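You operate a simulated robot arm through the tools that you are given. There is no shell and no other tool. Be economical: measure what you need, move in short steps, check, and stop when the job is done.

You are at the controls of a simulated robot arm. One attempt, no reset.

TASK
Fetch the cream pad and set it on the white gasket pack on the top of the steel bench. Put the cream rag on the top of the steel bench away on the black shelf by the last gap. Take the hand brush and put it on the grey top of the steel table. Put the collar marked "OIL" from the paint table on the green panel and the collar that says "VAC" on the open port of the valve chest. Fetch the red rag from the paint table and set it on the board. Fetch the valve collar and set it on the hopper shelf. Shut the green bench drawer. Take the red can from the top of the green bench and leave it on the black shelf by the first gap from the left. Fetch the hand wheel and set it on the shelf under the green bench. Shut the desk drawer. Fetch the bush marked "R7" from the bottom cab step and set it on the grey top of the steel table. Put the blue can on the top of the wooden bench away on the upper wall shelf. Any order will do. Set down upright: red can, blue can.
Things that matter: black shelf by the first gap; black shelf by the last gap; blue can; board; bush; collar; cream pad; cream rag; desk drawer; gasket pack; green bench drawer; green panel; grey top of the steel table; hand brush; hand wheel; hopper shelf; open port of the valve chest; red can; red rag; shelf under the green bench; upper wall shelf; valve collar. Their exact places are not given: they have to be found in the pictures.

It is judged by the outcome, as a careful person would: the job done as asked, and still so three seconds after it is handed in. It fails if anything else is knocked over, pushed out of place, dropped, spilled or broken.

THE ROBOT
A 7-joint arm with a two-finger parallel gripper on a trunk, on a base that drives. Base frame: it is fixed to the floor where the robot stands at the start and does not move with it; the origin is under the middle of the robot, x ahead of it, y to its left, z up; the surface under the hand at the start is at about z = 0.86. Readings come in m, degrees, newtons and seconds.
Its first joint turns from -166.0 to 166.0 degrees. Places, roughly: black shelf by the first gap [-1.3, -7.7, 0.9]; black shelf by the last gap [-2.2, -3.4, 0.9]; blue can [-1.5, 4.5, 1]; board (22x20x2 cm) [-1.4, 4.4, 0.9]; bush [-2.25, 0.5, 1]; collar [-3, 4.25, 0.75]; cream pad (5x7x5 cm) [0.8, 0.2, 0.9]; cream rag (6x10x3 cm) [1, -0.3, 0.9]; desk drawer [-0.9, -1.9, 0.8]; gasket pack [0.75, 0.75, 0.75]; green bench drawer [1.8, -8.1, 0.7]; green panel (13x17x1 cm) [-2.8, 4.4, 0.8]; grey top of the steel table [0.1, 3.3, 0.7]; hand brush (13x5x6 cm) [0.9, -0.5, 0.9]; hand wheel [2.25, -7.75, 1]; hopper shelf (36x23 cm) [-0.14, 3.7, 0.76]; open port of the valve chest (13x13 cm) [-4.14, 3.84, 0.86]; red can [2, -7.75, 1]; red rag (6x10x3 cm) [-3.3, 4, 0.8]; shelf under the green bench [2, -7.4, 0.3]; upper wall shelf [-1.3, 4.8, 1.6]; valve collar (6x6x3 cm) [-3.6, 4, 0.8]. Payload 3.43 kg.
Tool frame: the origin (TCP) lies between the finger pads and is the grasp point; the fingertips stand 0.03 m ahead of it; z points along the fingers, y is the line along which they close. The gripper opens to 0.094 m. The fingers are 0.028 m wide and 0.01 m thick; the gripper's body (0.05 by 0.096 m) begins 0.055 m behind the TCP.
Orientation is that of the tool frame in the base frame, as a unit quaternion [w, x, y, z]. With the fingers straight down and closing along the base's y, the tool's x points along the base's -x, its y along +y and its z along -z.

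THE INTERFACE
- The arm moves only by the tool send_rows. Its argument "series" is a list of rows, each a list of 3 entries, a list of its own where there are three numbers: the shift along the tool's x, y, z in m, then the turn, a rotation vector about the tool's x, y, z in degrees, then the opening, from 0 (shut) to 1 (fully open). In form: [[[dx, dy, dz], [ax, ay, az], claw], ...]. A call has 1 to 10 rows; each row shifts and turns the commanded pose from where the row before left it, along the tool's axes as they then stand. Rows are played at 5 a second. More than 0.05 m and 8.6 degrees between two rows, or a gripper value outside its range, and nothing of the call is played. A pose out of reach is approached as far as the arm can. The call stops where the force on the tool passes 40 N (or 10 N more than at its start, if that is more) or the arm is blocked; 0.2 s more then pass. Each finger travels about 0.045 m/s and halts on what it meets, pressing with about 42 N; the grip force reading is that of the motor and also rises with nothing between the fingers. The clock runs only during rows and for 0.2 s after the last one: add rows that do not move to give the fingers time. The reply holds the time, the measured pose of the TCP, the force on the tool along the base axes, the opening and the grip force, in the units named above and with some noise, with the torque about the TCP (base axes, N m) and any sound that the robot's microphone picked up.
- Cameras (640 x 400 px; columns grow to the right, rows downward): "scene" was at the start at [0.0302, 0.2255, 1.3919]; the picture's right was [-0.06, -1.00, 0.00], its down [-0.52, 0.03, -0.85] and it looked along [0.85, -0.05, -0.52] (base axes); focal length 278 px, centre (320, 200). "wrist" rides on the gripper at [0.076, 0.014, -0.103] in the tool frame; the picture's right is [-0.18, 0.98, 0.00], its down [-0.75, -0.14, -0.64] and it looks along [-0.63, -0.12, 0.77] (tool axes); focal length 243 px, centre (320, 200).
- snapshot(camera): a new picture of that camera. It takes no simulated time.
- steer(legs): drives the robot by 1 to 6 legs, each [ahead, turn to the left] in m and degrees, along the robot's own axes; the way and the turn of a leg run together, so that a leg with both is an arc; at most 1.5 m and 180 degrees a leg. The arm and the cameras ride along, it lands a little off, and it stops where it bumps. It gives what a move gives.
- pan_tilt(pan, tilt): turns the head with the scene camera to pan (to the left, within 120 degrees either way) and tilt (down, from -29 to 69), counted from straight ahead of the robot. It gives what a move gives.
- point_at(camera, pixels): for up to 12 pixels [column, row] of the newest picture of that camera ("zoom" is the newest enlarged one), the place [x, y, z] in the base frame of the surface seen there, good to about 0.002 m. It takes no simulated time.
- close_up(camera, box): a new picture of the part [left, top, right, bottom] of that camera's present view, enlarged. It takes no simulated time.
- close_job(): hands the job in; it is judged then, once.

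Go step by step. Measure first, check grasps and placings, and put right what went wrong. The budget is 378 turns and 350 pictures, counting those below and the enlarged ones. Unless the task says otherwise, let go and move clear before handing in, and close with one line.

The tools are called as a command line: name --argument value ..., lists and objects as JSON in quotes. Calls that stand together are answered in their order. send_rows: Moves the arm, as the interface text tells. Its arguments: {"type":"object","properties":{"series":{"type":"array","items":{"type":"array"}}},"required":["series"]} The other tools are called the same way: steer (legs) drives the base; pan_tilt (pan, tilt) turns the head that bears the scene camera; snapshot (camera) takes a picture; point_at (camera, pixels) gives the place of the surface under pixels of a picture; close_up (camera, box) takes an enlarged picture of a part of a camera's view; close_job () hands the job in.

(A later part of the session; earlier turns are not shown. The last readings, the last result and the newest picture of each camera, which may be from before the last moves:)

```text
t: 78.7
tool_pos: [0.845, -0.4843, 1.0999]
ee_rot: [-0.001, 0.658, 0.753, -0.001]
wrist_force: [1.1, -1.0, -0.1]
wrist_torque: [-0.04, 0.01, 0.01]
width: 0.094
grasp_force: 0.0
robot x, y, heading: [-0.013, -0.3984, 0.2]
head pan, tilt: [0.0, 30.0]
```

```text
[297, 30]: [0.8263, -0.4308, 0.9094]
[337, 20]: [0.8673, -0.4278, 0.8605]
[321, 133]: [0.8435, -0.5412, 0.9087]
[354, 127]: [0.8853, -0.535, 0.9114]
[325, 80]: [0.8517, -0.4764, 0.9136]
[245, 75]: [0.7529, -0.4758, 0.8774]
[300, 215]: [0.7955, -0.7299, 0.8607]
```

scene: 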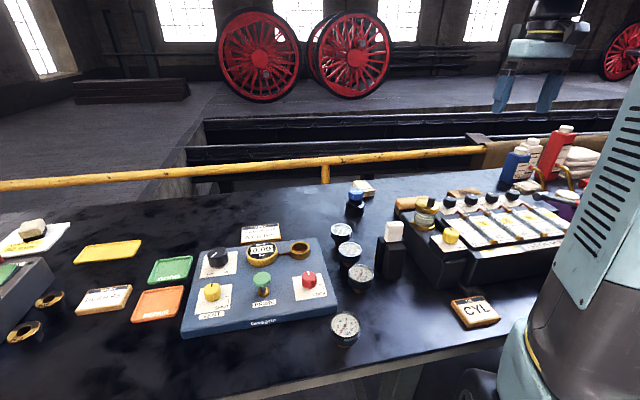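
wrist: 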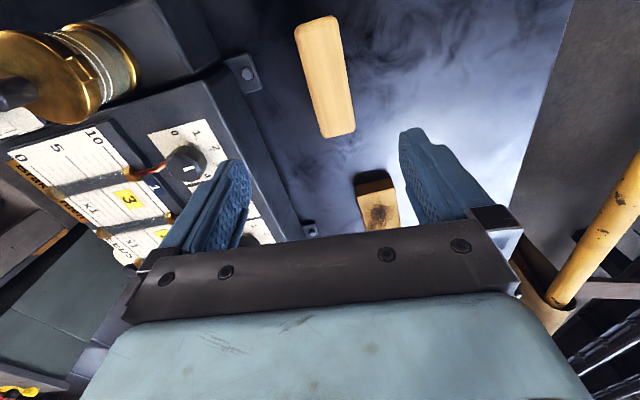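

The brush centre is (0.855,−0.482), aligned within 2° of the hand. I'll go down and grip.

send_rows --series '[[[0.0, 0.01, 0.04], [0, 0, 1.5], 1], [[0, 0, 0.04], [0, 0, 0], 1], [[0, 0, 0.04], [0, 0, 0], 1], [[0, 0, 0.04], [0, 0, 0], 1], [[0, 0, 0.042], [0, 0, 0], 1], [[0, 0, 0], [0, 0, 0], 0.1], [[0, 0, 0], [0, 0, 0], 0.1], [[0, 0, 0], [0, 0, 0], 0.1], [[0, 0, 0], [0, 0, 0], 0.1]]'

snapshot --camera "wrist"

```text
t: 80.7
tool_pos: [0.8559, -0.4823, 0.8958]
ee_rot: [-0.001, 0.668, 0.744, -0.001]
wrist_force: [-0.2, 0.4, -0.1]
wrist_torque: [-0.08, -0.03, 0.04]
width: 0.0506
grasp_force: 41.2
robot x, y, heading: [-0.019, -0.3932, -0.1]
head pan, tilt: [0.0, 30.0]
```

```text
313 pictures are left
```

wrist: 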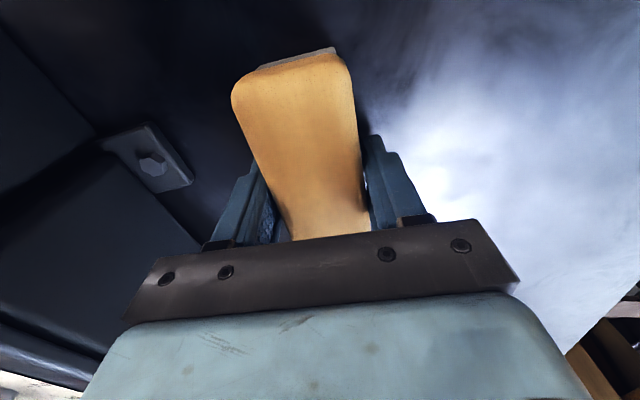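

Gripped at 51 mm. I'll lift high, draw in, and back away from the bench.

send_rows --series '[[[0, 0, -0.048], [0, 0, 0], 0.1], [[0, 0, -0.048], [0, 0, 0], 0.1], [[0, 0, -0.048], [0, 0, 0], 0.1], [[0, 0, -0.048], [0, 0, 0], 0.1], [[0, 0, -0.048], [0, 0, 0], 0.1], [[0, 0, -0.048], [0, 0, 0], 0.1], [[0, 0, -0.048], [0, 0, 0], 0.1], [[0, 0, -0.048], [0, 0, 0], 0.1]]'

send_rows --series '[[[0, -0.045, 0], [0, 0, 0], 0.1], [[0, -0.045, 0], [0, 0, 0], 0.1], [[0, -0.045, 0], [0, 0, 0], 0.1], [[0, -0.045, 0], [0, 0, 0], 0.1], [[0, -0.045, 0], [0, 0, 0], 0.1], [[0, 0, 0], [0, 0, 0], 0.1]]'

steer --legs '[[-0.25, 0], [0, 50], [0, 45]]'

pan_tilt --pan 0 --tilt 25

snapshot --camera "scene"

```text
t: 82.5
tool_pos: [0.8536, -0.4807, 1.2809]
ee_rot: [-0.001, 0.668, 0.744, -0.001]
wrist_force: [0.6, 0.3, -1.8]
wrist_torque: [0.04, 0.03, 0.06]
width: 0.0499
grasp_force: 42.1
robot x, y, heading: [-0.0176, -0.3988, 0.1]
head pan, tilt: [0.0, 30.0]
```

```text
t: 83.9
tool_pos: [0.6311, -0.51, 1.2834]
ee_rot: [-0.001, 0.668, 0.744, -0.001]
wrist_force: [0.6, -0.1, -0.3]
wrist_torque: [-0.01, 0.03, 0.01]
width: 0.0498
grasp_force: 41.3
robot x, y, heading: [-0.012, -0.3935, -0.2]
head pan, tilt: [0.0, 30.0]
```

```text
t: 89.4
tool_pos: [0.1222, 0.1402, 1.2829]
ee_rot: [0.0, 0.169, 0.986, -0.002]
wrist_force: [-0.2, -0.5, -1.6]
wrist_torque: [0.02, 0.0, -0.01]
width: 0.0497
grasp_force: 41.9
robot x, y, heading: [-0.1921, -0.4264, 66.8]
head pan, tilt: [0.0, 30.0]
stopped in leg 3: the robot was blocked; the commanded pose is now the measured one
```

```text
t: 90.0
tool_pos: [0.1223, 0.1422, 1.2834]
ee_rot: [0.0, 0.169, 0.986, -0.002]
wrist_force: [-0.1, -0.7, -1.9]
wrist_torque: [0.0, 0.03, -0.01]
width: 0.0499
grasp_force: 42.1
robot x, y, heading: [-0.1942, -0.4271, 66.5]
head pan, tilt: [0.0, 25.0]
```

```text
312 pictures are left
```

scene: 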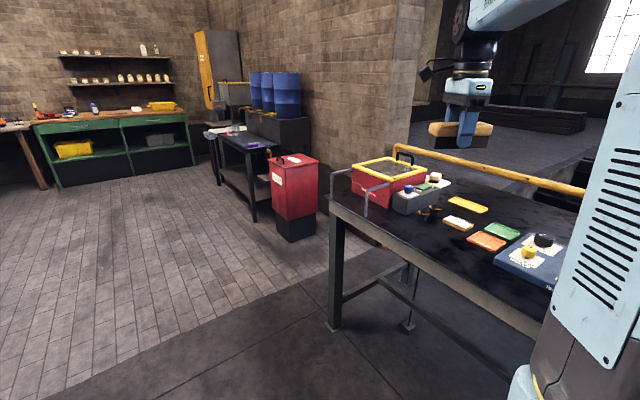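

The way ahead to the tables at the left wall is visible. I'll arc away from the bench.

point_at --camera "scene" --pixels '[[330, 325], [280, 235], [245, 215], [250, 145], [100, 182], [200, 165]]'

steer --legs '[[0, 20], [0.15, 15]]'

```text
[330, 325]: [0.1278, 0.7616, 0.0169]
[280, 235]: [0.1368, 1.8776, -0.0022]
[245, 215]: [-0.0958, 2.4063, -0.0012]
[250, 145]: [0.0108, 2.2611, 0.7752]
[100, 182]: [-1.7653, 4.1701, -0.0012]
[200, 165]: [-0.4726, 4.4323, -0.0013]
```

```text
t: 92.6
tool_pos: [-0.2765, 0.3667, 1.2831]
ee_rot: [0.0, -0.139, 0.99, -0.001]
wrist_force: [-1.2, -0.4, -2.4]
wrist_torque: [0.0, -0.07, -0.01]
width: 0.0499
grasp_force: 42.4
robot x, y, heading: [-0.1774, -0.2748, 101.3]
head pan, tilt: [0.0, 25.0]
```

Path ahead at ~100° is free. I'll drive to beside the steel table.

steer --legs '[[1.2, 0], [1.2, 0], [0.3, 0], [0, -50]]'

pan_tilt --pan -20 --tilt 35

snapshot --camera "scene"

```text
t: 108.9
tool_pos: [-0.3317, 2.8788, 1.2848]
ee_rot: [0.0, 0.284, 0.959, -0.002]
wrist_force: [-0.6, -0.3, -2.6]
wrist_torque: [-0.03, 0.01, -0.02]
width: 0.0498
grasp_force: 42.5
robot x, y, heading: [-0.7973, 2.4161, 52.4]
head pan, tilt: [0.0, 25.0]
```

```text
t: 109.7
tool_pos: [-0.3337, 2.8797, 1.2847]
ee_rot: [-0.001, 0.284, 0.959, -0.001]
wrist_force: [0.2, 0.0, -1.4]
wrist_torque: [0.02, 0.01, 0.03]
width: 0.0499
grasp_force: 42.0
robot x, y, heading: [-0.7955, 2.4206, 52.4]
head pan, tilt: [-20.0, 35.0]
```

```text
311 pictures are left
```

scene: 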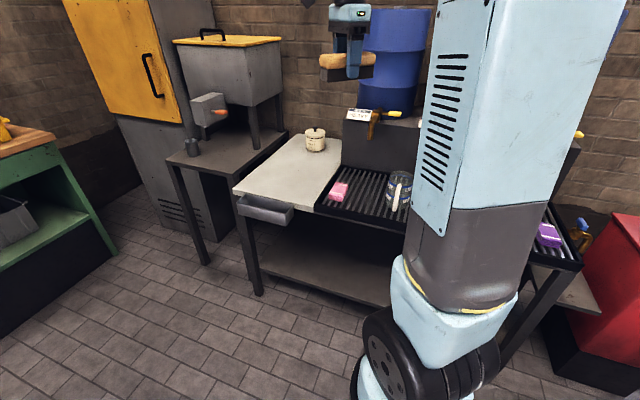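

The grey top is at (285,170), the hopper shelf at (230,155). I'll measure them.

point_at --camera "scene" --pixels '[[240, 190], [285, 145], [320, 200], [345, 155], [290, 170], [316, 140], [265, 210], [175, 160], [215, 178], [240, 155], [192, 150], [270, 140]]'

close_up --camera "scene" --box '[150, 60, 420, 229]'

```text
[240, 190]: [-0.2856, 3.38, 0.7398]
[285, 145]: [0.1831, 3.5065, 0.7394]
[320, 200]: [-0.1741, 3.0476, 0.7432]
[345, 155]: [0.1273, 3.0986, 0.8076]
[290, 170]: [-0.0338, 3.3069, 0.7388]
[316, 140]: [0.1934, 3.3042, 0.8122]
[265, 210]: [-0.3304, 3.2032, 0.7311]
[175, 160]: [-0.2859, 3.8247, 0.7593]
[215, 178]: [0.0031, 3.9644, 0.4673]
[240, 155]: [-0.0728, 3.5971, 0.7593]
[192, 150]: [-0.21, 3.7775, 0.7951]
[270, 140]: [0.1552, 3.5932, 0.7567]
```

```text
2.37 times, centred on (285, 144) of scene
```

zoom: 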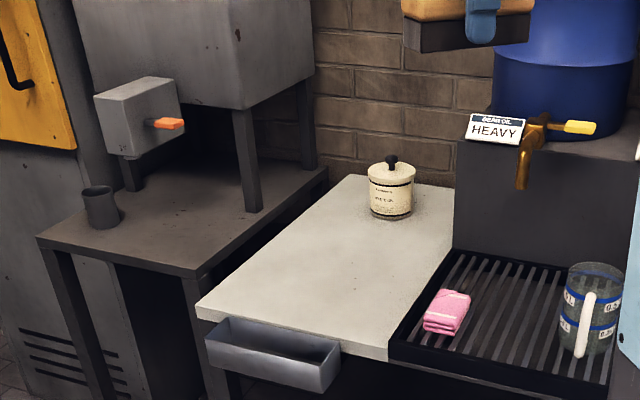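

The grey top spans x −0.28…0.25, y 3.06…3.5, z 0.739. I'll edge forward 0.2 m to bring it within reach.

steer --legs '[[0.2, 0]]'

snapshot --camera "wrist"

```text
t: 111.3
tool_pos: [-0.2087, 3.0321, 1.2845]
ee_rot: [0.0, 0.288, 0.958, -0.002]
wrist_force: [0.0, 0.4, -1.1]
wrist_torque: [0.03, 0.03, 0.02]
width: 0.05
grasp_force: 41.5
robot x, y, heading: [-0.6772, 2.5733, 51.9]
head pan, tilt: [-20.0, 35.0]
```

```text
309 pictures are left
```

wrist: 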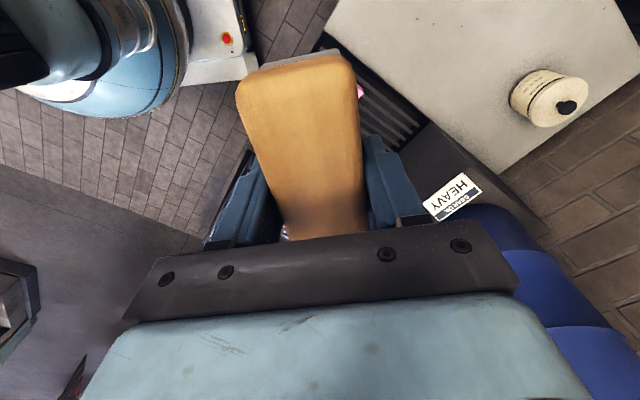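

I'll carry the brush above the grey top at (−0.05,3.2), then lower.

send_rows --series '[[[-0.008, 0.0456, 0], [0, 0, 0], 0.1], [[-0.008, 0.0456, 0], [0, 0, 0], 0.1], [[-0.008, 0.0456, 0], [0, 0, 0], 0.1], [[-0.008, 0.0456, 0], [0, 0, 0], 0.1], [[-0.008, 0.0456, 0], [0, 0, 0], 0.1], [[0, 0, 0.05], [0, 0, 0], 0.1], [[0, 0, 0.05], [0, 0, 0], 0.1], [[0, 0, 0.05], [0, 0, 0], 0.1], [[0, 0, 0.05], [0, 0, 0], 0.1], [[0, 0, 0.05], [0, 0, 0], 0.1]]'

send_rows --series '[[[0, 0, 0.05], [0, 0, 0], 0.1], [[0, 0, 0.05], [0, 0, 0], 0.1], [[0, 0, 0.05], [0, 0, 0], 0.1], [[0, 0, 0.05], [0, 0, 0], 0.1], [[0, 0, 0.02], [0, 0, 0], 0.1], [[0, 0, 0], [0, 0, 0], 0.1]]'

snapshot --camera "scene"

```text
t: 113.5
tool_pos: [-0.0491, 3.1984, 1.0303]
ee_rot: [0.0, 0.288, 0.958, 0.0]
wrist_force: [-1.0, -0.2, -0.8]
wrist_torque: [0.04, 0.01, 0.0]
width: 0.0497
grasp_force: 42.0
robot x, y, heading: [-0.6751, 2.574, 51.9]
head pan, tilt: [-20.0, 35.0]
```

```text
t: 114.9
tool_pos: [-0.0506, 3.1977, 0.8142]
ee_rot: [0.0, 0.288, 0.958, -0.001]
wrist_force: [0.6, -0.6, -1.3]
wrist_torque: [-0.03, 0.0, 0.04]
width: 0.0501
grasp_force: 41.8
robot x, y, heading: [-0.6758, 2.571, 52.3]
head pan, tilt: [-20.0, 35.0]
```

```text
308 pictures are left
```

scene: 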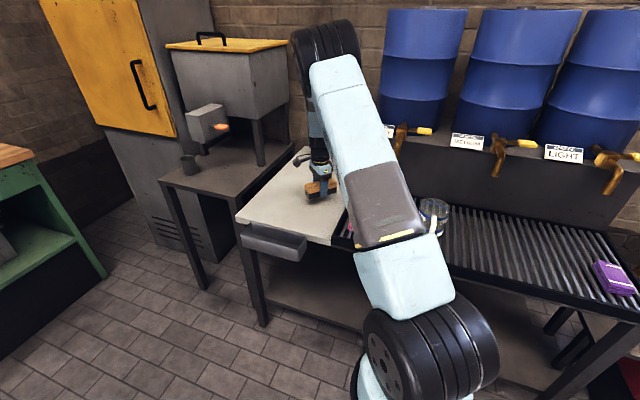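

send_rows --series '[[[0, 0, 0.02], [0, 0, 0], 0.1], [[0, 0, 0.014], [0, 0, 0], 0.1], [[0, 0, 0.003], [0, 0, 0], 0.1], [[0, 0, 0], [0, 0, 0], 0.5], [[0, 0, 0], [0, 0, 0], 0.9], [[0, 0, 0], [0, 0, 0], 0.9], [[0, 0, -0.03], [0, 0, 0], 0.9], [[0, 0, -0.05], [0, 0, 0], 0.9], [[0, 0, -0.05], [0, 0, 0], 0.9], [[0, 0, -0.05], [0, 0, 0], 0.9]]'

snapshot --camera "wrist"

```text
t: 117.1
tool_pos: [-0.0498, 3.1955, 0.9585]
ee_rot: [-0.001, 0.286, 0.958, -0.003]
wrist_force: [-0.2, 0.0, 0.0]
wrist_torque: [-0.03, 0.0, -0.03]
width: 0.0845
grasp_force: 0.0
robot x, y, heading: [-0.6768, 2.5709, 51.8]
head pan, tilt: [-20.0, 35.0]
```

```text
307 pictures are left
```

wrist: 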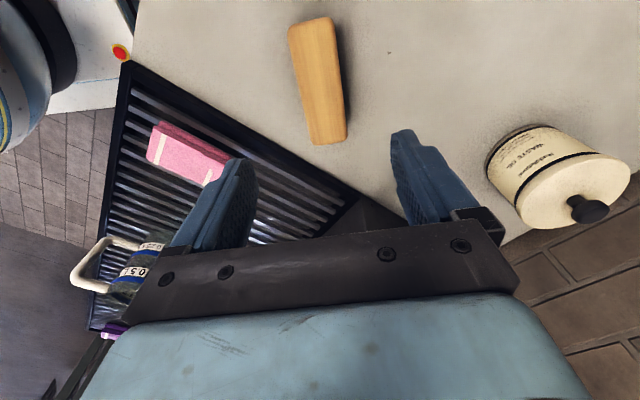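

The brush lies on the grey top. I'll raise and draw in, turn the hand back, and head for the wooden bench.

send_rows --series '[[[0, 0, -0.05], [0, 0, 0], 0.9], [[0, 0, -0.05], [0, 0, 0], 0.9], [[0, 0, -0.05], [0, 0, 0], 0.9], [[0, 0, -0.05], [0, 0, 0], 0.9], [[0, 0, -0.05], [0, 0, 0], 0.9], [[0, -0.045, -0.02], [0, 0, 0], 0.9], [[0, -0.045, -0.02], [0, 0, 0], 0.9], [[0, -0.045, 0], [0, 0, 0], 0.9], [[0, -0.045, 0], [0, 0, 0], 0.9], [[0, -0.045, 0], [0, 0, 0], 0.9]]'

send_rows --series '[[[0, 0, 0], [0, 0, -8.5], 0.9], [[0, 0, 0], [0, 0, -8.5], 0.9], [[0, 0, 0], [0, 0, -8.5], 0.9], [[0, 0, 0], [0, 0, -8.5], 0.9], [[0, 0, 0], [0, 0, -8.5], 0.9], [[0, 0, 0], [0, 0, -8.5], 0.9], [[0, 0, 0], [0, 0, -8.5], 0.9], [[0, 0, 0], [0, 0, -8.5], 0.9], [[0, 0, 0], [0, 0, -8.5], 0.9], [[0, 0, 0], [0, 0, -8.5], 0.9]]'

steer --legs '[[-0.25, 0], [0, 70]]'

pan_tilt --pan 0 --tilt 20

snapshot --camera "scene"

```text
t: 119.3
tool_pos: [-0.1724, 3.0122, 1.2479]
ee_rot: [-0.001, 0.287, 0.958, -0.001]
wrist_force: [0.6, 0.2, -0.2]
wrist_torque: [-0.04, -0.03, 0.02]
width: 0.0847
grasp_force: 0.1
robot x, y, heading: [-0.6763, 2.575, 51.8]
head pan, tilt: [-20.0, 35.0]
```

```text
t: 121.5
tool_pos: [-0.1735, 3.0135, 1.2484]
ee_rot: [-0.001, -0.437, 0.899, -0.001]
wrist_force: [-0.4, -0.4, 0.1]
wrist_torque: [0.01, -0.01, -0.01]
width: 0.0846
grasp_force: 0.0
robot x, y, heading: [-0.6753, 2.5758, 52.0]
head pan, tilt: [-20.0, 35.0]
```

```text
t: 126.2
tool_pos: [-0.9632, 3.0298, 1.2486]
ee_rot: [0.0, 0.829, -0.56, 0.002]
wrist_force: [0.9, 0.7, -1.0]
wrist_torque: [-0.02, 0.1, -0.01]
width: 0.0848
grasp_force: 0.1
robot x, y, heading: [-0.766, 2.3971, 112.2]
head pan, tilt: [-20.0, 35.0]
stopped in leg 2: the robot was blocked; the commanded pose is now the measured one
```

```text
t: 127.0
tool_pos: [-0.9625, 3.0287, 1.248]
ee_rot: [0.0, 0.828, -0.56, 0.002]
wrist_force: [-0.1, 0.1, 0.2]
wrist_torque: [0.0, 0.01, -0.04]
width: 0.0844
grasp_force: 0.1
robot x, y, heading: [-0.7622, 2.3998, 111.9]
head pan, tilt: [0.0, 20.0]
```

```text
306 pictures are left
```

scene: 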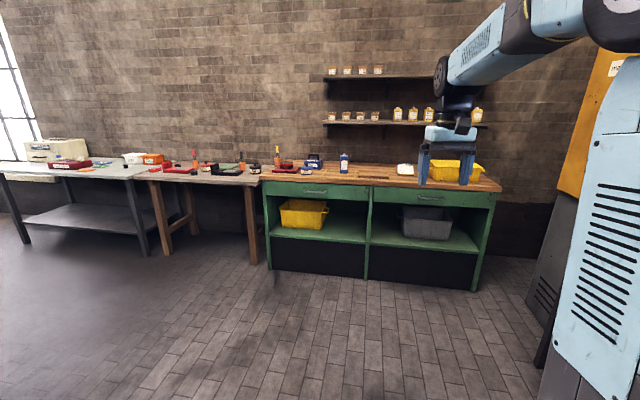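

The wall benches are in view with the blue can near (344,163). I'll zoom in.

close_up --camera "scene" --box '[240, 60, 500, 222]'

close_up --camera "scene" --box '[0, 110, 260, 272]'

point_at --camera "scene" --pixels '[[344, 158], [405, 168], [352, 73], [404, 122], [330, 73], [410, 76], [270, 170], [490, 190], [385, 122], [250, 185], [150, 175]]'

```text
2.46 times, centred on (370, 141) of scene
```

zoom: 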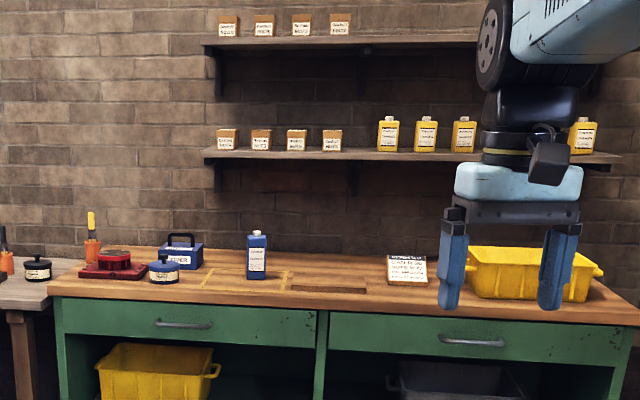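

```text
2.46 times, centred on (130, 191) of scene
```

zoom: 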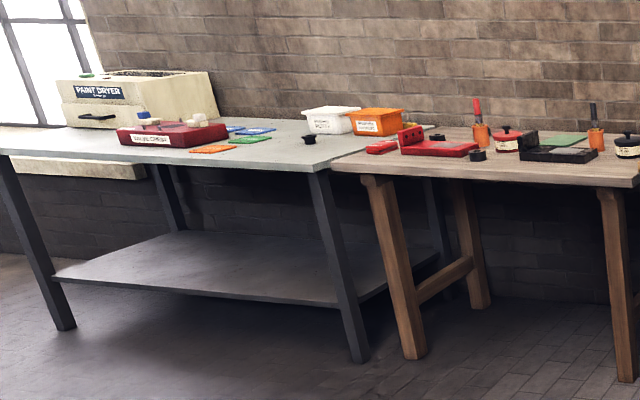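

```text
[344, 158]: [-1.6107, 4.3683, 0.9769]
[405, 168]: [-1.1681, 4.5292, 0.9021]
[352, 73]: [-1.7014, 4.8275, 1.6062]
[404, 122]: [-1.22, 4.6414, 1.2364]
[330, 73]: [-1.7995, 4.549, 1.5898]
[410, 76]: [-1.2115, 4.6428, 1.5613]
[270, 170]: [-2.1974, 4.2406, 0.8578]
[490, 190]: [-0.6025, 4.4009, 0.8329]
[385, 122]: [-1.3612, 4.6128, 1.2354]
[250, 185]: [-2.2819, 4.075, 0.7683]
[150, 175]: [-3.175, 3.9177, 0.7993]
```

I'll drive to stand in front of the blue can.

steer --legs '[[0, 11], [0.9, 0], [0.5, -28]]'

pan_tilt --pan 0 --tilt 30

snapshot --camera "scene"

```text
t: 135.3
tool_pos: [-1.4086, 4.2916, 1.2492]
ee_rot: [0.0, 0.732, -0.681, 0.002]
wrist_force: [-0.6, 0.0, 0.9]
wrist_torque: [0.04, 0.07, 0.03]
width: 0.0847
grasp_force: 0.0
robot x, y, heading: [-1.4339, 3.6291, 94.2]
head pan, tilt: [0.0, 20.0]
```

```text
t: 136.0
tool_pos: [-1.4089, 4.2914, 1.2493]
ee_rot: [0.001, 0.732, -0.682, 0.002]
wrist_force: [-0.2, -0.9, -0.6]
wrist_torque: [0.01, 0.02, -0.01]
width: 0.0846
grasp_force: 0.0
robot x, y, heading: [-1.4355, 3.6262, 94.5]
head pan, tilt: [0.0, 30.0]
```

```text
303 pictures are left
```

scene: 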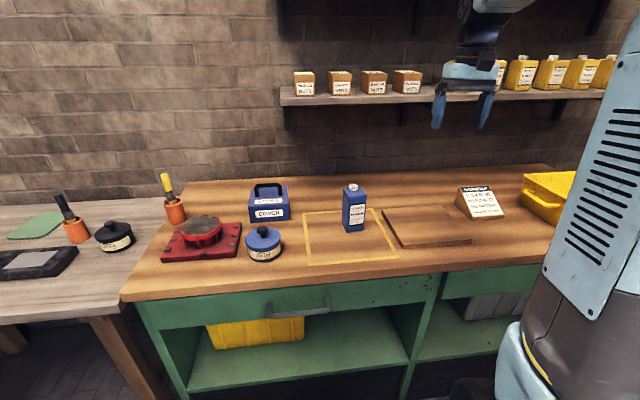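

The blue can stands at (354,207) and the board is at (430,225). I'll measure.

close_up --camera "scene" --box '[290, 160, 490, 285]'

point_at --camera "zoom" --pixels '[[205, 85], [200, 110], [175, 150], [245, 150], [205, 220], [235, 95], [180, 105], [300, 165], [440, 155], [360, 275], [570, 245], [430, 210]]'

```text
3.20 times, centred on (390, 222) of scene
```

zoom: 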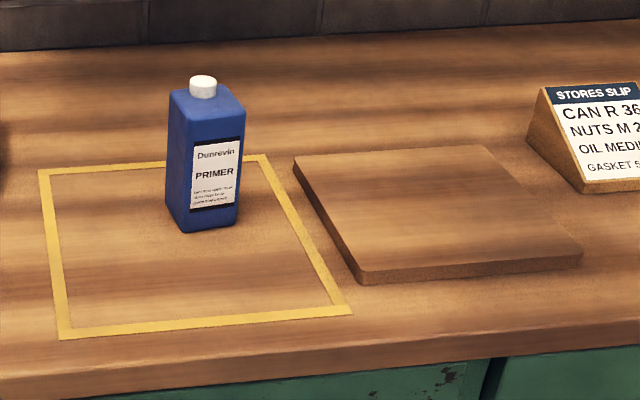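

```text
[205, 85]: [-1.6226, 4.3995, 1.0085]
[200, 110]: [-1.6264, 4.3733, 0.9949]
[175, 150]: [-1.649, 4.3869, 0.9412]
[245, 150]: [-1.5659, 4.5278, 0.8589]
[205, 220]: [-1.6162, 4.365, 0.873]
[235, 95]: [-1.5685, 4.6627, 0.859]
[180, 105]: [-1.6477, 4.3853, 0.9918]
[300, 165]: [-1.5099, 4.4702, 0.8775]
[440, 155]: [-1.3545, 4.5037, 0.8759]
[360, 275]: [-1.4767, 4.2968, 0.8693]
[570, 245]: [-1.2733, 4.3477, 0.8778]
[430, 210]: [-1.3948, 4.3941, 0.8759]
```

The can is centred near (−1.62,4.39), top 1.0. Now I'll look at the upper shelf.

pan_tilt --pan 0 --tilt -12

snapshot --camera "scene"

```text
t: 137.1
tool_pos: [-1.4087, 4.2916, 1.2498]
ee_rot: [0.001, 0.732, -0.681, 0.002]
wrist_force: [-0.9, -0.4, 0.0]
wrist_torque: [-0.01, 0.02, 0.0]
width: 0.0846
grasp_force: 0.1
robot x, y, heading: [-1.4312, 3.6306, 94.5]
head pan, tilt: [0.0, -12.0]
```

```text
301 pictures are left
```

scene: 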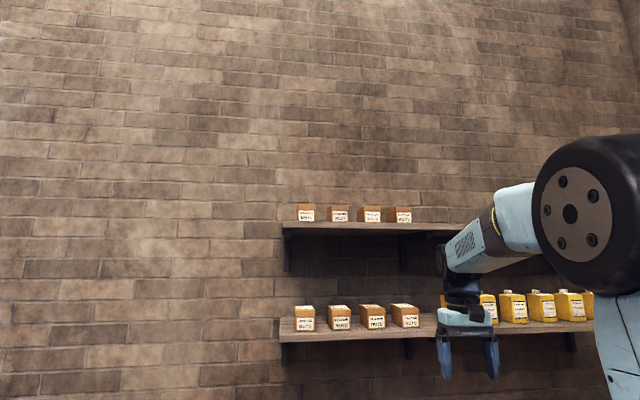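

point_at --camera "scene" --pixels '[[285, 228], [440, 230], [285, 223], [440, 224], [305, 214], [403, 214], [425, 221], [560, 250], [285, 320], [440, 322], [404, 321]]'

close_up --camera "scene" --box '[270, 190, 470, 315]'

```text
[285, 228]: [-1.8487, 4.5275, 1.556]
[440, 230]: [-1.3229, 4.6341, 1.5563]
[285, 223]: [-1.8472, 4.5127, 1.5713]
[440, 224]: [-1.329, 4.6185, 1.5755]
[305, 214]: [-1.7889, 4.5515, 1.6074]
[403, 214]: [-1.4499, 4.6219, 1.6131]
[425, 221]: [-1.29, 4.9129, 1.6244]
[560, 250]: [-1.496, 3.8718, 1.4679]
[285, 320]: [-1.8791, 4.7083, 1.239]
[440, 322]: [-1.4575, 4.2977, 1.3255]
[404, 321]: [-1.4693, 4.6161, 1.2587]
```

```text
3.20 times, centred on (370, 252) of scene
```

zoom: 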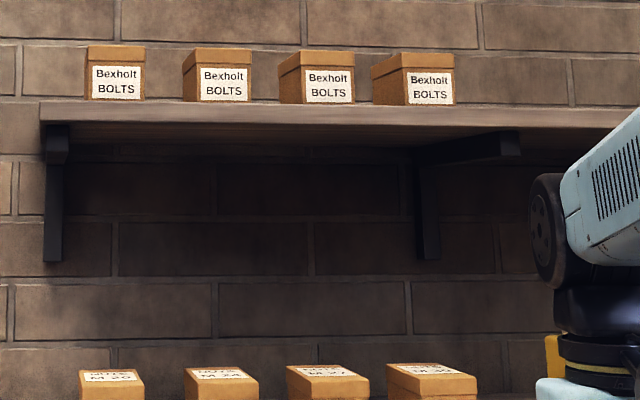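

The upper shelf top is at z≈1.58, its front edge runs from (−1.85,4.515) to (−1.33,4.62); free space is right of the boxes near (−1.25,4.72). I'll draw the hand in, close up, and pitch it forward by 60° for testing the reach.

send_rows --series '[[[0.05, 0, 0], [0, 0, 0], 1], [[0.05, 0, 0], [0, 0, 0], 1], [[0.05, 0, 0], [0, 0, 0], 1], [[0, 0, 0], [0, -8.5, 0], 1], [[0, 0, 0], [0, -8.5, 0], 1], [[0, 0, 0], [0, -8.5, 0], 1], [[0, 0, 0], [0, -8.5, 0], 1], [[0, 0, 0], [0, -8.5, 0], 1], [[0, 0, 0], [0, -8.5, 0], 1], [[0, 0, 0], [0, -8.5, 0], 1]]'

steer --legs '[[0.2, 0]]'

pan_tilt --pan 0 --tilt 45

snapshot --camera "scene"

```text
t: 139.3
tool_pos: [-1.398, 4.1414, 1.2484]
ee_rot: [-0.339, 0.636, -0.592, -0.362]
wrist_force: [-0.9, 0.6, -0.3]
wrist_torque: [-0.03, -0.01, -0.02]
width: 0.0941
grasp_force: 0.1
robot x, y, heading: [-1.4351, 3.6282, 94.3]
head pan, tilt: [0.0, -12.0]
```

```text
t: 140.9
tool_pos: [-1.4137, 4.3397, 1.2489]
ee_rot: [-0.337, 0.636, -0.592, -0.362]
wrist_force: [-0.3, -0.1, 0.3]
wrist_torque: [0.03, -0.03, 0.01]
width: 0.0941
grasp_force: 0.2
robot x, y, heading: [-1.4476, 3.8201, 94.3]
head pan, tilt: [0.0, -12.0]
```

```text
t: 142.1
tool_pos: [-1.4137, 4.34, 1.2489]
ee_rot: [-0.338, 0.636, -0.592, -0.362]
wrist_force: [-0.6, 0.5, -0.5]
wrist_torque: [0.02, 0.01, 0.0]
width: 0.0942
grasp_force: 0.0
robot x, y, heading: [-1.4468, 3.8235, 94.4]
head pan, tilt: [0.0, 45.0]
```

```text
299 pictures are left
```

scene: 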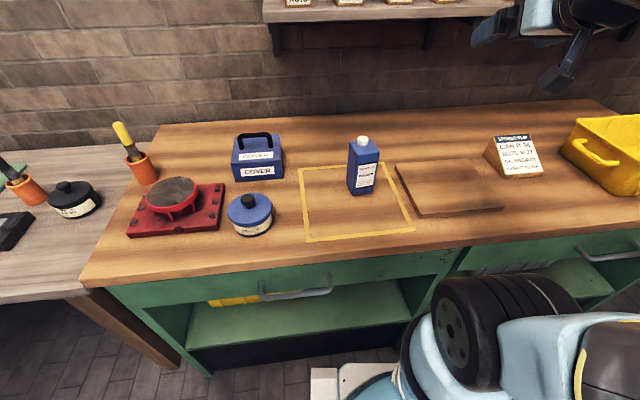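

Room is fine. I'll raise the hand by 0.45 m to test the reach to the upper shelf.

send_rows --series '[[[-0.0388, 0, -0.0228], [0, 0, 0], 1], [[-0.0388, 0, -0.0228], [0, 0, 0], 1], [[-0.0388, 0, -0.0228], [0, 0, 0], 1], [[-0.0388, 0, -0.0228], [0, 0, 0], 1], [[-0.0388, 0, -0.0228], [0, 0, 0], 1], [[-0.0388, 0, -0.0228], [0, 0, 0], 1], [[-0.0388, 0, -0.0228], [0, 0, 0], 1], [[-0.0388, 0, -0.0228], [0, 0, 0], 1], [[-0.0388, 0, -0.0228], [0, 0, 0], 1], [[-0.0388, 0, -0.0228], [0, 0, 0], 1]]'

send_rows --series '[[[-0.025, 0, 0.043], [0, 0, 0], 1], [[-0.025, 0, 0.043], [0, 0, 0], 1], [[-0.025, 0, 0.043], [0, 0, 0], 1], [[-0.025, 0, 0.043], [0, 0, 0], 1], [[-0.025, 0, 0.043], [0, 0, 0], 1], [[-0.025, 0, 0.043], [0, 0, 0], 1], [[-0.025, 0, 0.043], [0, 0, 0], 1], [[0, 0, 0], [0, 0, 0], 1]]'

pan_tilt --pan 0 --tilt -15

snapshot --camera "scene"

snapshot --camera "wrist"

```text
t: 144.3
tool_pos: [-1.4132, 4.343, 1.6994]
ee_rot: [-0.337, 0.637, -0.592, -0.362]
wrist_force: [0.2, -0.7, 0.5]
wrist_torque: [0.0, 0.01, 0.02]
width: 0.0939
grasp_force: 0.1
robot x, y, heading: [-1.4484, 3.8263, 94.4]
head pan, tilt: [0.0, 45.0]
```

```text
t: 146.1
tool_pos: [-1.4356, 4.6637, 1.6914]
ee_rot: [-0.337, 0.636, -0.592, -0.361]
wrist_force: [0.1, -1.0, 1.1]
wrist_torque: [0.0, 0.0, -0.08]
width: 0.094
grasp_force: 0.0
out of reach, approached as far as the arm can: row 7
robot x, y, heading: [-1.4466, 3.8236, 94.4]
head pan, tilt: [0.0, 45.0]
```

```text
t: 147.4
tool_pos: [-1.4353, 4.6637, 1.6916]
ee_rot: [-0.338, 0.636, -0.592, -0.362]
wrist_force: [-1.0, -0.9, -0.8]
wrist_torque: [-0.03, -0.02, 0.03]
width: 0.0937
grasp_force: 0.0
robot x, y, heading: [-1.4499, 3.8228, 94.3]
head pan, tilt: [0.0, -15.0]
```

```text
298 pictures are left
```

scene: 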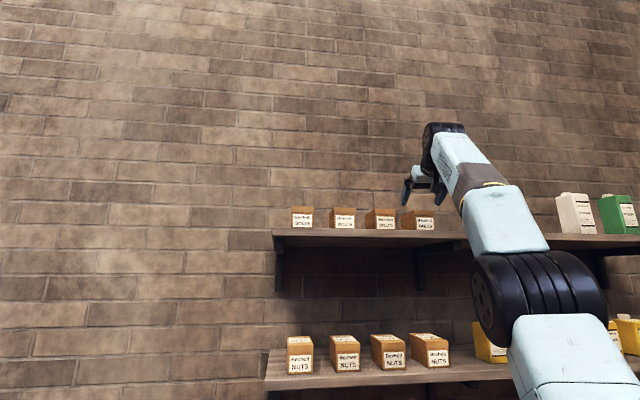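

```text
297 pictures are left
```

wrist: 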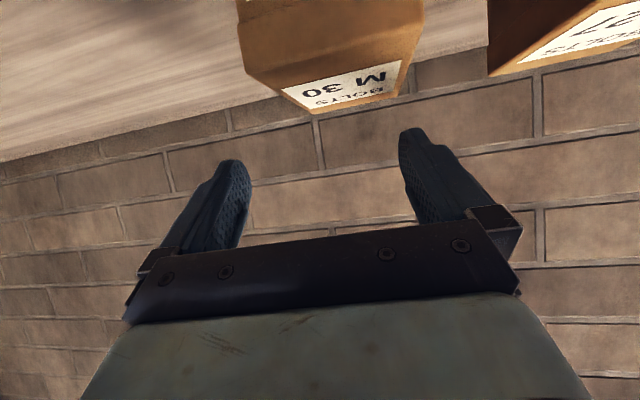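

Reach is good to about 0.84 m at that height. I'll withdraw, come down, and line up with the can at (−1.61,4.25,1.05).

send_rows --series '[[[0.025, 0, -0.043], [0, 0, 0], 1], [[0.025, 0, -0.043], [0, 0, 0], 1], [[0.025, 0, -0.043], [0, 0, 0], 1], [[0.025, 0, -0.043], [0, 0, 0], 1], [[0.025, 0, -0.043], [0, 0, 0], 1], [[0.025, 0, -0.043], [0, 0, 0], 1], [[0.025, 0, -0.043], [0, 0, 0], 1], [[0.025, 0, -0.043], [0, 0, 0], 1], [[0.021, 0, -0.036], [0, 0, 0], 1], [[0, 0.045, 0], [0, 0, 0], 1]]'

send_rows --series '[[[0.0, 0.05, 0], [0, 0, 0], 1], [[0.0, 0.05, 0], [0, 0, 0], 1], [[0.0, 0.05, 0], [0, 0, 0], 1], [[0.042, 0, 0.0247], [0, 0, 0], 1], [[0.042, 0, 0.0247], [0, 0, 0], 1], [[0.042, 0, 0.0247], [0, 0, 0], 1], [[0.042, 0, 0.0247], [0, 0, 0], 1], [[0.042, 0, 0.0247], [0, 0, 0], 1], [[0.042, 0, 0.0247], [0, 0, 0], 1], [[0.042, 0, 0.0247], [0, 0, 0], 1]]'

send_rows --series '[[[0.042, 0, 0.0247], [0, 0, 0], 1], [[0.042, 0, 0.0247], [0, 0, 0], 1], [[0.042, 0, 0.0247], [0, 0, 0], 1], [[0.042, 0, 0.0247], [0, 0, 0], 1], [[0.042, 0, 0.0247], [0, 0, 0], 1], [[0.042, 0, 0.0247], [0, 0, 0], 1], [[0.0, 0, 0.0], [0, 0, 0], 1]]'

snapshot --camera "wrist"

```text
t: 149.6
tool_pos: [-1.4495, 4.2212, 1.6937]
ee_rot: [-0.338, 0.636, -0.592, -0.362]
wrist_force: [0.0, 1.3, -0.6]
wrist_torque: [-0.01, 0.0, 0.03]
width: 0.0941
grasp_force: 0.1
robot x, y, heading: [-1.4462, 3.8249, 94.4]
head pan, tilt: [0.0, -15.0]
```

```text
t: 151.8
tool_pos: [-1.5976, 4.2106, 1.3503]
ee_rot: [-0.338, 0.636, -0.591, -0.363]
wrist_force: [0.2, 1.2, 0.0]
wrist_torque: [0.02, -0.01, 0.01]
width: 0.094
grasp_force: 0.1
robot x, y, heading: [-1.4493, 3.8277, 94.1]
head pan, tilt: [0.0, -15.0]
```

```text
t: 153.4
tool_pos: [-1.6607, 4.2338, 1.1858]
ee_rot: [-0.338, 0.635, -0.593, -0.361]
wrist_force: [-0.5, -0.1, 0.5]
wrist_torque: [-0.02, 0.02, 0.01]
width: 0.0938
grasp_force: 0.0
out of reach, approached as far as the arm can: row 3, 4, 5, 6
robot x, y, heading: [-1.4467, 3.8303, 94.5]
head pan, tilt: [0.0, -15.0]
```

```text
296 pictures are left
```

wrist: 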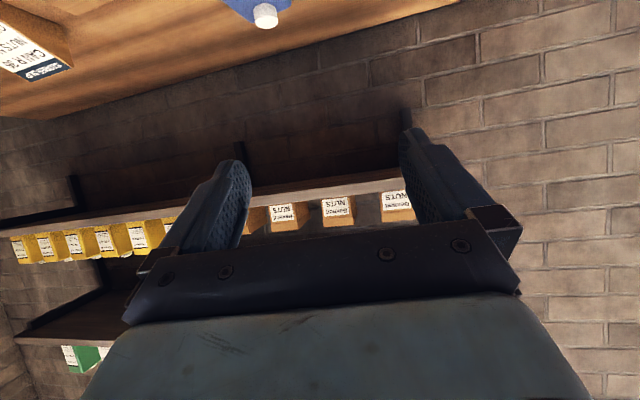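

The hand is too near the robot for that height. I'll back the robot 0.25 m.

steer --legs '[[-0.25, 0]]'

send_rows --series '[[[0, 0, 0], [0, 0, 0], 1]]'

```text
t: 155.3
tool_pos: [-1.6415, 3.987, 1.1848]
ee_rot: [-0.338, 0.635, -0.593, -0.362]
wrist_force: [-0.7, 0.3, 0.2]
wrist_torque: [0.04, 0.0, 0.0]
width: 0.094
grasp_force: 0.0
robot x, y, heading: [-1.4295, 3.5805, 94.2]
head pan, tilt: [0.0, -15.0]
```

```text
t: 155.7
tool_pos: [-1.6413, 3.9868, 1.1864]
ee_rot: [-0.338, 0.635, -0.593, -0.361]
wrist_force: [0.9, 1.1, 0.7]
wrist_torque: [-0.03, 0.03, 0.01]
width: 0.0941
grasp_force: 0.0
robot x, y, heading: [-1.4277, 3.5786, 94.3]
head pan, tilt: [0.0, -15.0]
```

send_rows --series '[[[-0.0022, -0.0057, 0.0418], [0, 0, 0], 1], [[-0.0022, -0.0057, 0.0418], [0, 0, 0], 1], [[-0.0022, -0.0057, 0.0418], [0, 0, 0], 1], [[-0.0022, -0.0057, 0.0418], [0, 0, 0], 1], [[-0.0022, -0.0057, 0.0418], [0, 0, 0], 1], [[-0.0022, -0.0057, 0.0418], [0, 0, 0], 1], [[-0.0022, -0.0057, 0.0418], [0, 0, 0], 1], [[0, 0, 0], [0, 0, 0], 1]]'

snapshot --camera "wrist"

```text
t: 157.5
tool_pos: [-1.6236, 4.2529, 1.0599]
ee_rot: [-0.338, 0.635, -0.593, -0.361]
wrist_force: [1.0, -0.5, 0.0]
wrist_torque: [-0.03, 0.02, 0.04]
width: 0.0941
grasp_force: 0.1
out of reach, approached as far as the arm can: row 1, 2
robot x, y, heading: [-1.4301, 3.5768, 94.3]
head pan, tilt: [0.0, -15.0]
```

```text
295 pictures are left
```

wrist: 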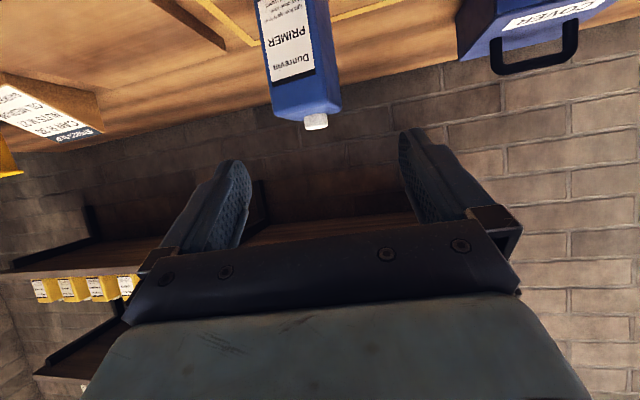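

point_at --camera "wrist" --pixels '[[264, 40], [308, 30], [274, 110], [335, 30], [336, 95], [325, 103], [316, 122], [295, 70]]'

```text
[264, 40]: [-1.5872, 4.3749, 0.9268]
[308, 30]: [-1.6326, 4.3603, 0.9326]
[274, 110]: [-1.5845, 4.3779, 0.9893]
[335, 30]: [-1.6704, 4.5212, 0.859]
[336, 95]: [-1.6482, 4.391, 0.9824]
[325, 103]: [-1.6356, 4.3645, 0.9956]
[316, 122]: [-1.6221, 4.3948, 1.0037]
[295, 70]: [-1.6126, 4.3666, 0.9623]
```

The can's front face runs along (0.95,0.30), so it is turned ~13° more than the hand; centre about (−1.62,4.40). I'll turn, line up and go in.

send_rows --series '[[[0, 0, 0], [-5.6, 0, -3.3], 1], [[0, 0, 0], [-5.6, 0, -3.3], 1], [[0.031, -0.0145, 0.0183], [0, 0, 0], 1], [[0.031, -0.0145, 0.0183], [0, 0, 0], 1], [[0.031, -0.0145, 0.0183], [0, 0, 0], 1], [[-0.0203, 0, 0.0345], [0, 0, 0], 1], [[-0.0203, 0, 0.0345], [0, 0, 0], 1], [[0, 0, 0], [0, 0, 0], 1]]'

snapshot --camera "wrist"

```text
t: 159.3
tool_pos: [-1.6053, 4.3403, 0.9511]
ee_rot: [-0.295, 0.698, -0.518, -0.396]
wrist_force: [-0.5, -0.8, 0.3]
wrist_torque: [-0.03, -0.02, 0.0]
width: 0.0939
grasp_force: 0.0
robot x, y, heading: [-1.4282, 3.579, 94.2]
head pan, tilt: [0.0, -15.0]
```

```text
294 pictures are left
```

wrist: 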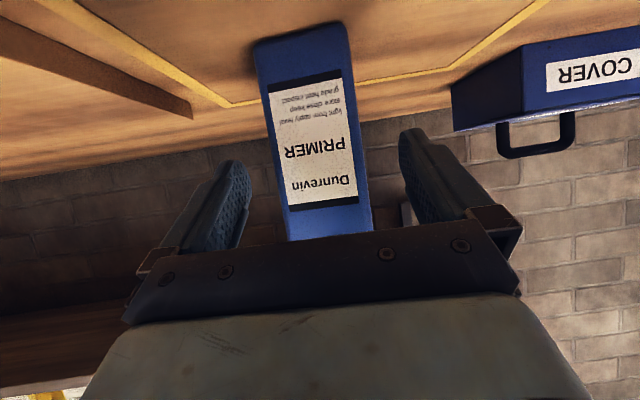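

The can is centred between the fingers. Forward 5 cm and close.

send_rows --series '[[[-0.0127, 0, 0.0215], [0, 0, 0], 1], [[-0.0127, 0, 0.0215], [0, 0, 0], 1], [[0, 0, 0], [0, 0, 0], 0.2], [[0, 0, 0], [0, 0, 0], 0.2], [[0, 0, 0], [0, 0, 0], 0.2], [[0, 0, 0], [0, 0, 0], 0.2]]'

snapshot --camera "wrist"

```text
t: 160.7
tool_pos: [-1.6204, 4.3893, 0.9498]
ee_rot: [-0.295, 0.698, -0.518, -0.396]
wrist_force: [1.3, 1.6, 2.0]
wrist_torque: [0.1, 0.03, -0.03]
width: 0.0642
grasp_force: 42.1
robot x, y, heading: [-1.4288, 3.5785, 94.2]
head pan, tilt: [0.0, -15.0]
```

```text
293 pictures are left
```

wrist: 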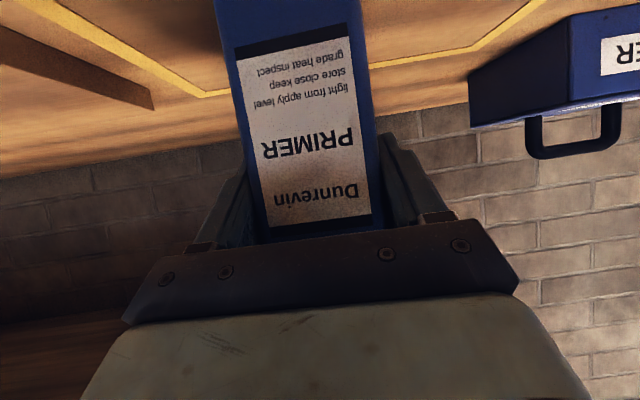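

Gripped at 64 mm. I'll lift, draw back and raise to 1.78.

send_rows --series '[[[-0.0388, 0, -0.0228], [0, 0, 0], 0.2], [[-0.0388, 0, -0.0228], [0, 0, 0], 0.2], [[-0.0388, 0, -0.0228], [0, 0, 0], 0.2], [[0.0228, 0, -0.0388], [0, 0, 0], 0.2], [[0.0228, 0, -0.0388], [0, 0, 0], 0.2], [[0.0228, 0, -0.0388], [0, 0, 0], 0.2], [[-0.0388, 0, -0.0228], [0, 0, 0], 0.2], [[-0.0388, 0, -0.0228], [0, 0, 0], 0.2], [[-0.0388, 0, -0.0228], [0, 0, 0], 0.2], [[-0.0388, 0, -0.0228], [0, 0, 0], 0.2]]'

send_rows --series '[[[-0.0388, 0, -0.0228], [0, 0, 0], 0.2], [[-0.0388, 0, -0.0228], [0, 0, 0], 0.2], [[-0.0388, 0, -0.0228], [0, 0, 0], 0.2], [[-0.0388, 0, -0.0228], [0, 0, 0], 0.2], [[-0.0388, 0, -0.0228], [0, 0, 0], 0.2], [[-0.0388, 0, -0.0228], [0, 0, 0], 0.2], [[-0.0388, 0, -0.0228], [0, 0, 0], 0.2], [[-0.0388, 0, -0.0228], [0, 0, 0], 0.2], [[-0.0388, 0, -0.0228], [0, 0, 0], 0.2], [[-0.0388, 0, -0.0228], [0, 0, 0], 0.2]]'

snapshot --camera "scene"

```text
t: 162.9
tool_pos: [-1.5818, 4.2564, 1.264]
ee_rot: [-0.295, 0.696, -0.52, -0.398]
wrist_force: [-3.1, -0.1, -4.6]
wrist_torque: [0.0, -0.11, -0.11]
width: 0.0641
grasp_force: 41.9
robot x, y, heading: [-1.4302, 3.5789, 94.1]
head pan, tilt: [0.0, -15.0]
```

```text
t: 165.1
tool_pos: [-1.5736, 4.2666, 1.7157]
ee_rot: [-0.294, 0.696, -0.521, -0.397]
wrist_force: [9.1, 3.2, -4.6]
wrist_torque: [-0.07, 0.2, 0.41]
width: 0.0643
grasp_force: 42.4
robot x, y, heading: [-1.4302, 3.5804, 94.5]
head pan, tilt: [0.0, -15.0]
```

```text
292 pictures are left
```

scene: 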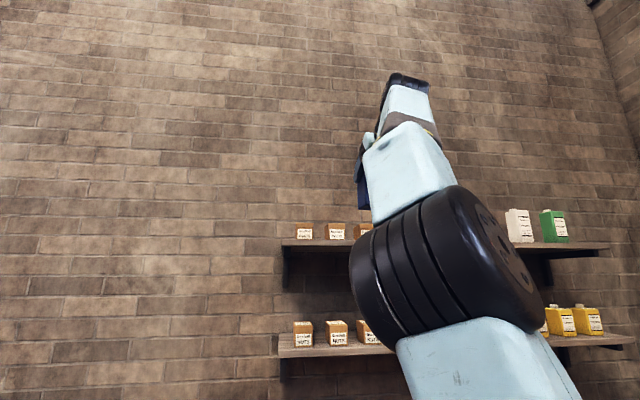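

I'll raise a bit more and drive to stand in front of the free shelf stretch.

send_rows --series '[[[-0.0388, 0, -0.0228], [0, 0, 0], 0.2], [[-0.017, 0, -0.01], [0, 0, 0], 0.2], [[0, 0, 0], [0, 0, 0], 0.2]]'

steer --legs '[[0, -33], [0.31, 0], [0, 38]]'

pan_tilt --pan 0 --tilt -10

snapshot --camera "scene"

snapshot --camera "wrist"

```text
t: 165.9
tool_pos: [-1.5795, 4.2633, 1.7613]
ee_rot: [-0.295, 0.699, -0.517, -0.396]
wrist_force: [-3.5, -1.2, -4.7]
wrist_torque: [0.0, -0.04, -0.15]
width: 0.064
grasp_force: 42.3
out of reach, approached as far as the arm can: row 2
robot x, y, heading: [-1.4305, 3.5791, 94.2]
head pan, tilt: [0.0, -15.0]
```

```text
t: 169.6
tool_pos: [-1.0445, 4.4762, 1.7609]
ee_rot: [0.394, -0.523, 0.696, 0.295]
wrist_force: [-0.9, 0.2, -4.5]
wrist_torque: [-0.02, 0.01, -0.02]
width: 0.0642
grasp_force: 42.1
robot x, y, heading: [-1.3243, 3.832, 59.0]
head pan, tilt: [0.0, -15.0]
stopped in leg 2: the robot was blocked; the commanded pose is now the measured one
```

```text
t: 170.3
tool_pos: [-1.0432, 4.4769, 1.7589]
ee_rot: [0.394, -0.522, 0.697, 0.294]
wrist_force: [0.1, -0.9, -4.1]
wrist_torque: [-0.05, 0.04, 0.0]
width: 0.0641
grasp_force: 41.8
robot x, y, heading: [-1.3201, 3.8304, 58.8]
head pan, tilt: [0.0, -10.0]
```

```text
291 pictures are left
```

scene: 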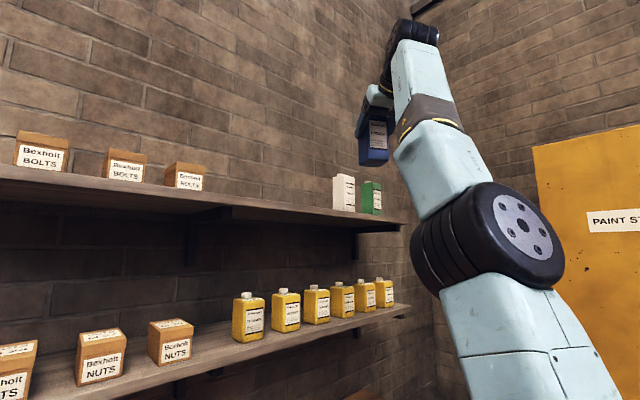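

```text
290 pictures are left
```

wrist: 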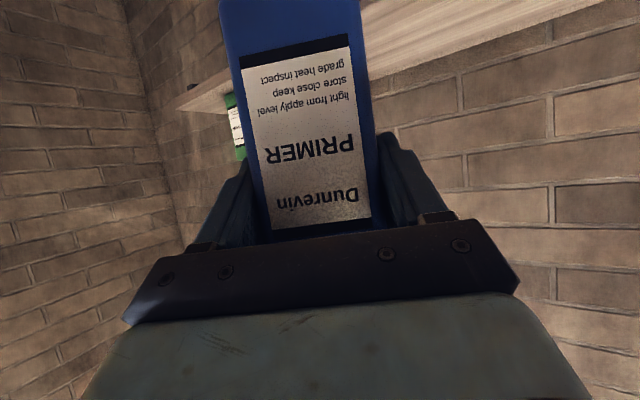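

The base touched at (−1.32,3.83). I'll back slightly, square up and approach again.

steer --legs '[[-0.05, 0], [0, 38], [0.08, 0]]'

pan_tilt --pan -5 --tilt -10

snapshot --camera "scene"

snapshot --camera "wrist"

```text
t: 173.0
tool_pos: [-1.4738, 4.4848, 1.7585]
ee_rot: [-0.291, 0.704, -0.514, -0.395]
wrist_force: [-1.4, -1.0, -4.1]
wrist_torque: [-0.04, -0.02, -0.04]
width: 0.0643
grasp_force: 41.7
robot x, y, heading: [-1.3052, 3.7965, 93.8]
head pan, tilt: [0.0, -10.0]
stopped in leg 2: the robot was blocked; the commanded pose is now the measured one
```

```text
t: 173.6
tool_pos: [-1.4728, 4.4844, 1.7565]
ee_rot: [-0.291, 0.703, -0.514, -0.396]
wrist_force: [0.2, -0.2, -4.3]
wrist_torque: [-0.09, -0.03, 0.02]
width: 0.0642
grasp_force: 41.8
robot x, y, heading: [-1.3019, 3.7906, 93.8]
head pan, tilt: [-5.0, -10.0]
```

```text
289 pictures are left
```

scene: 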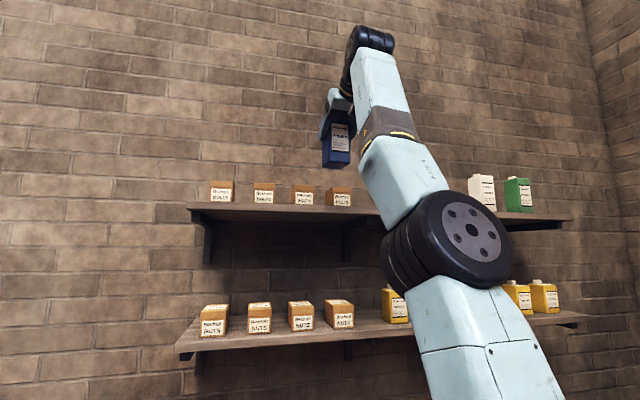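

```text
288 pictures are left
```

wrist: 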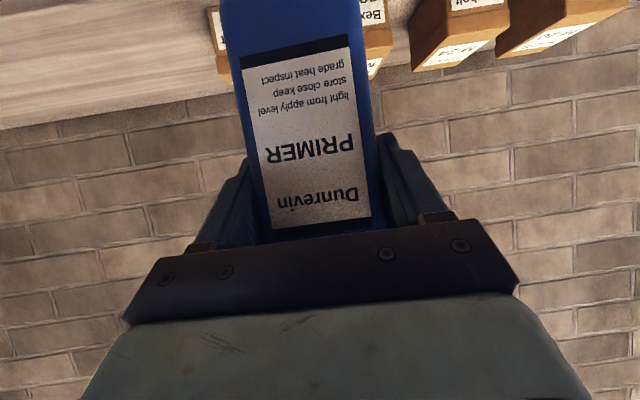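

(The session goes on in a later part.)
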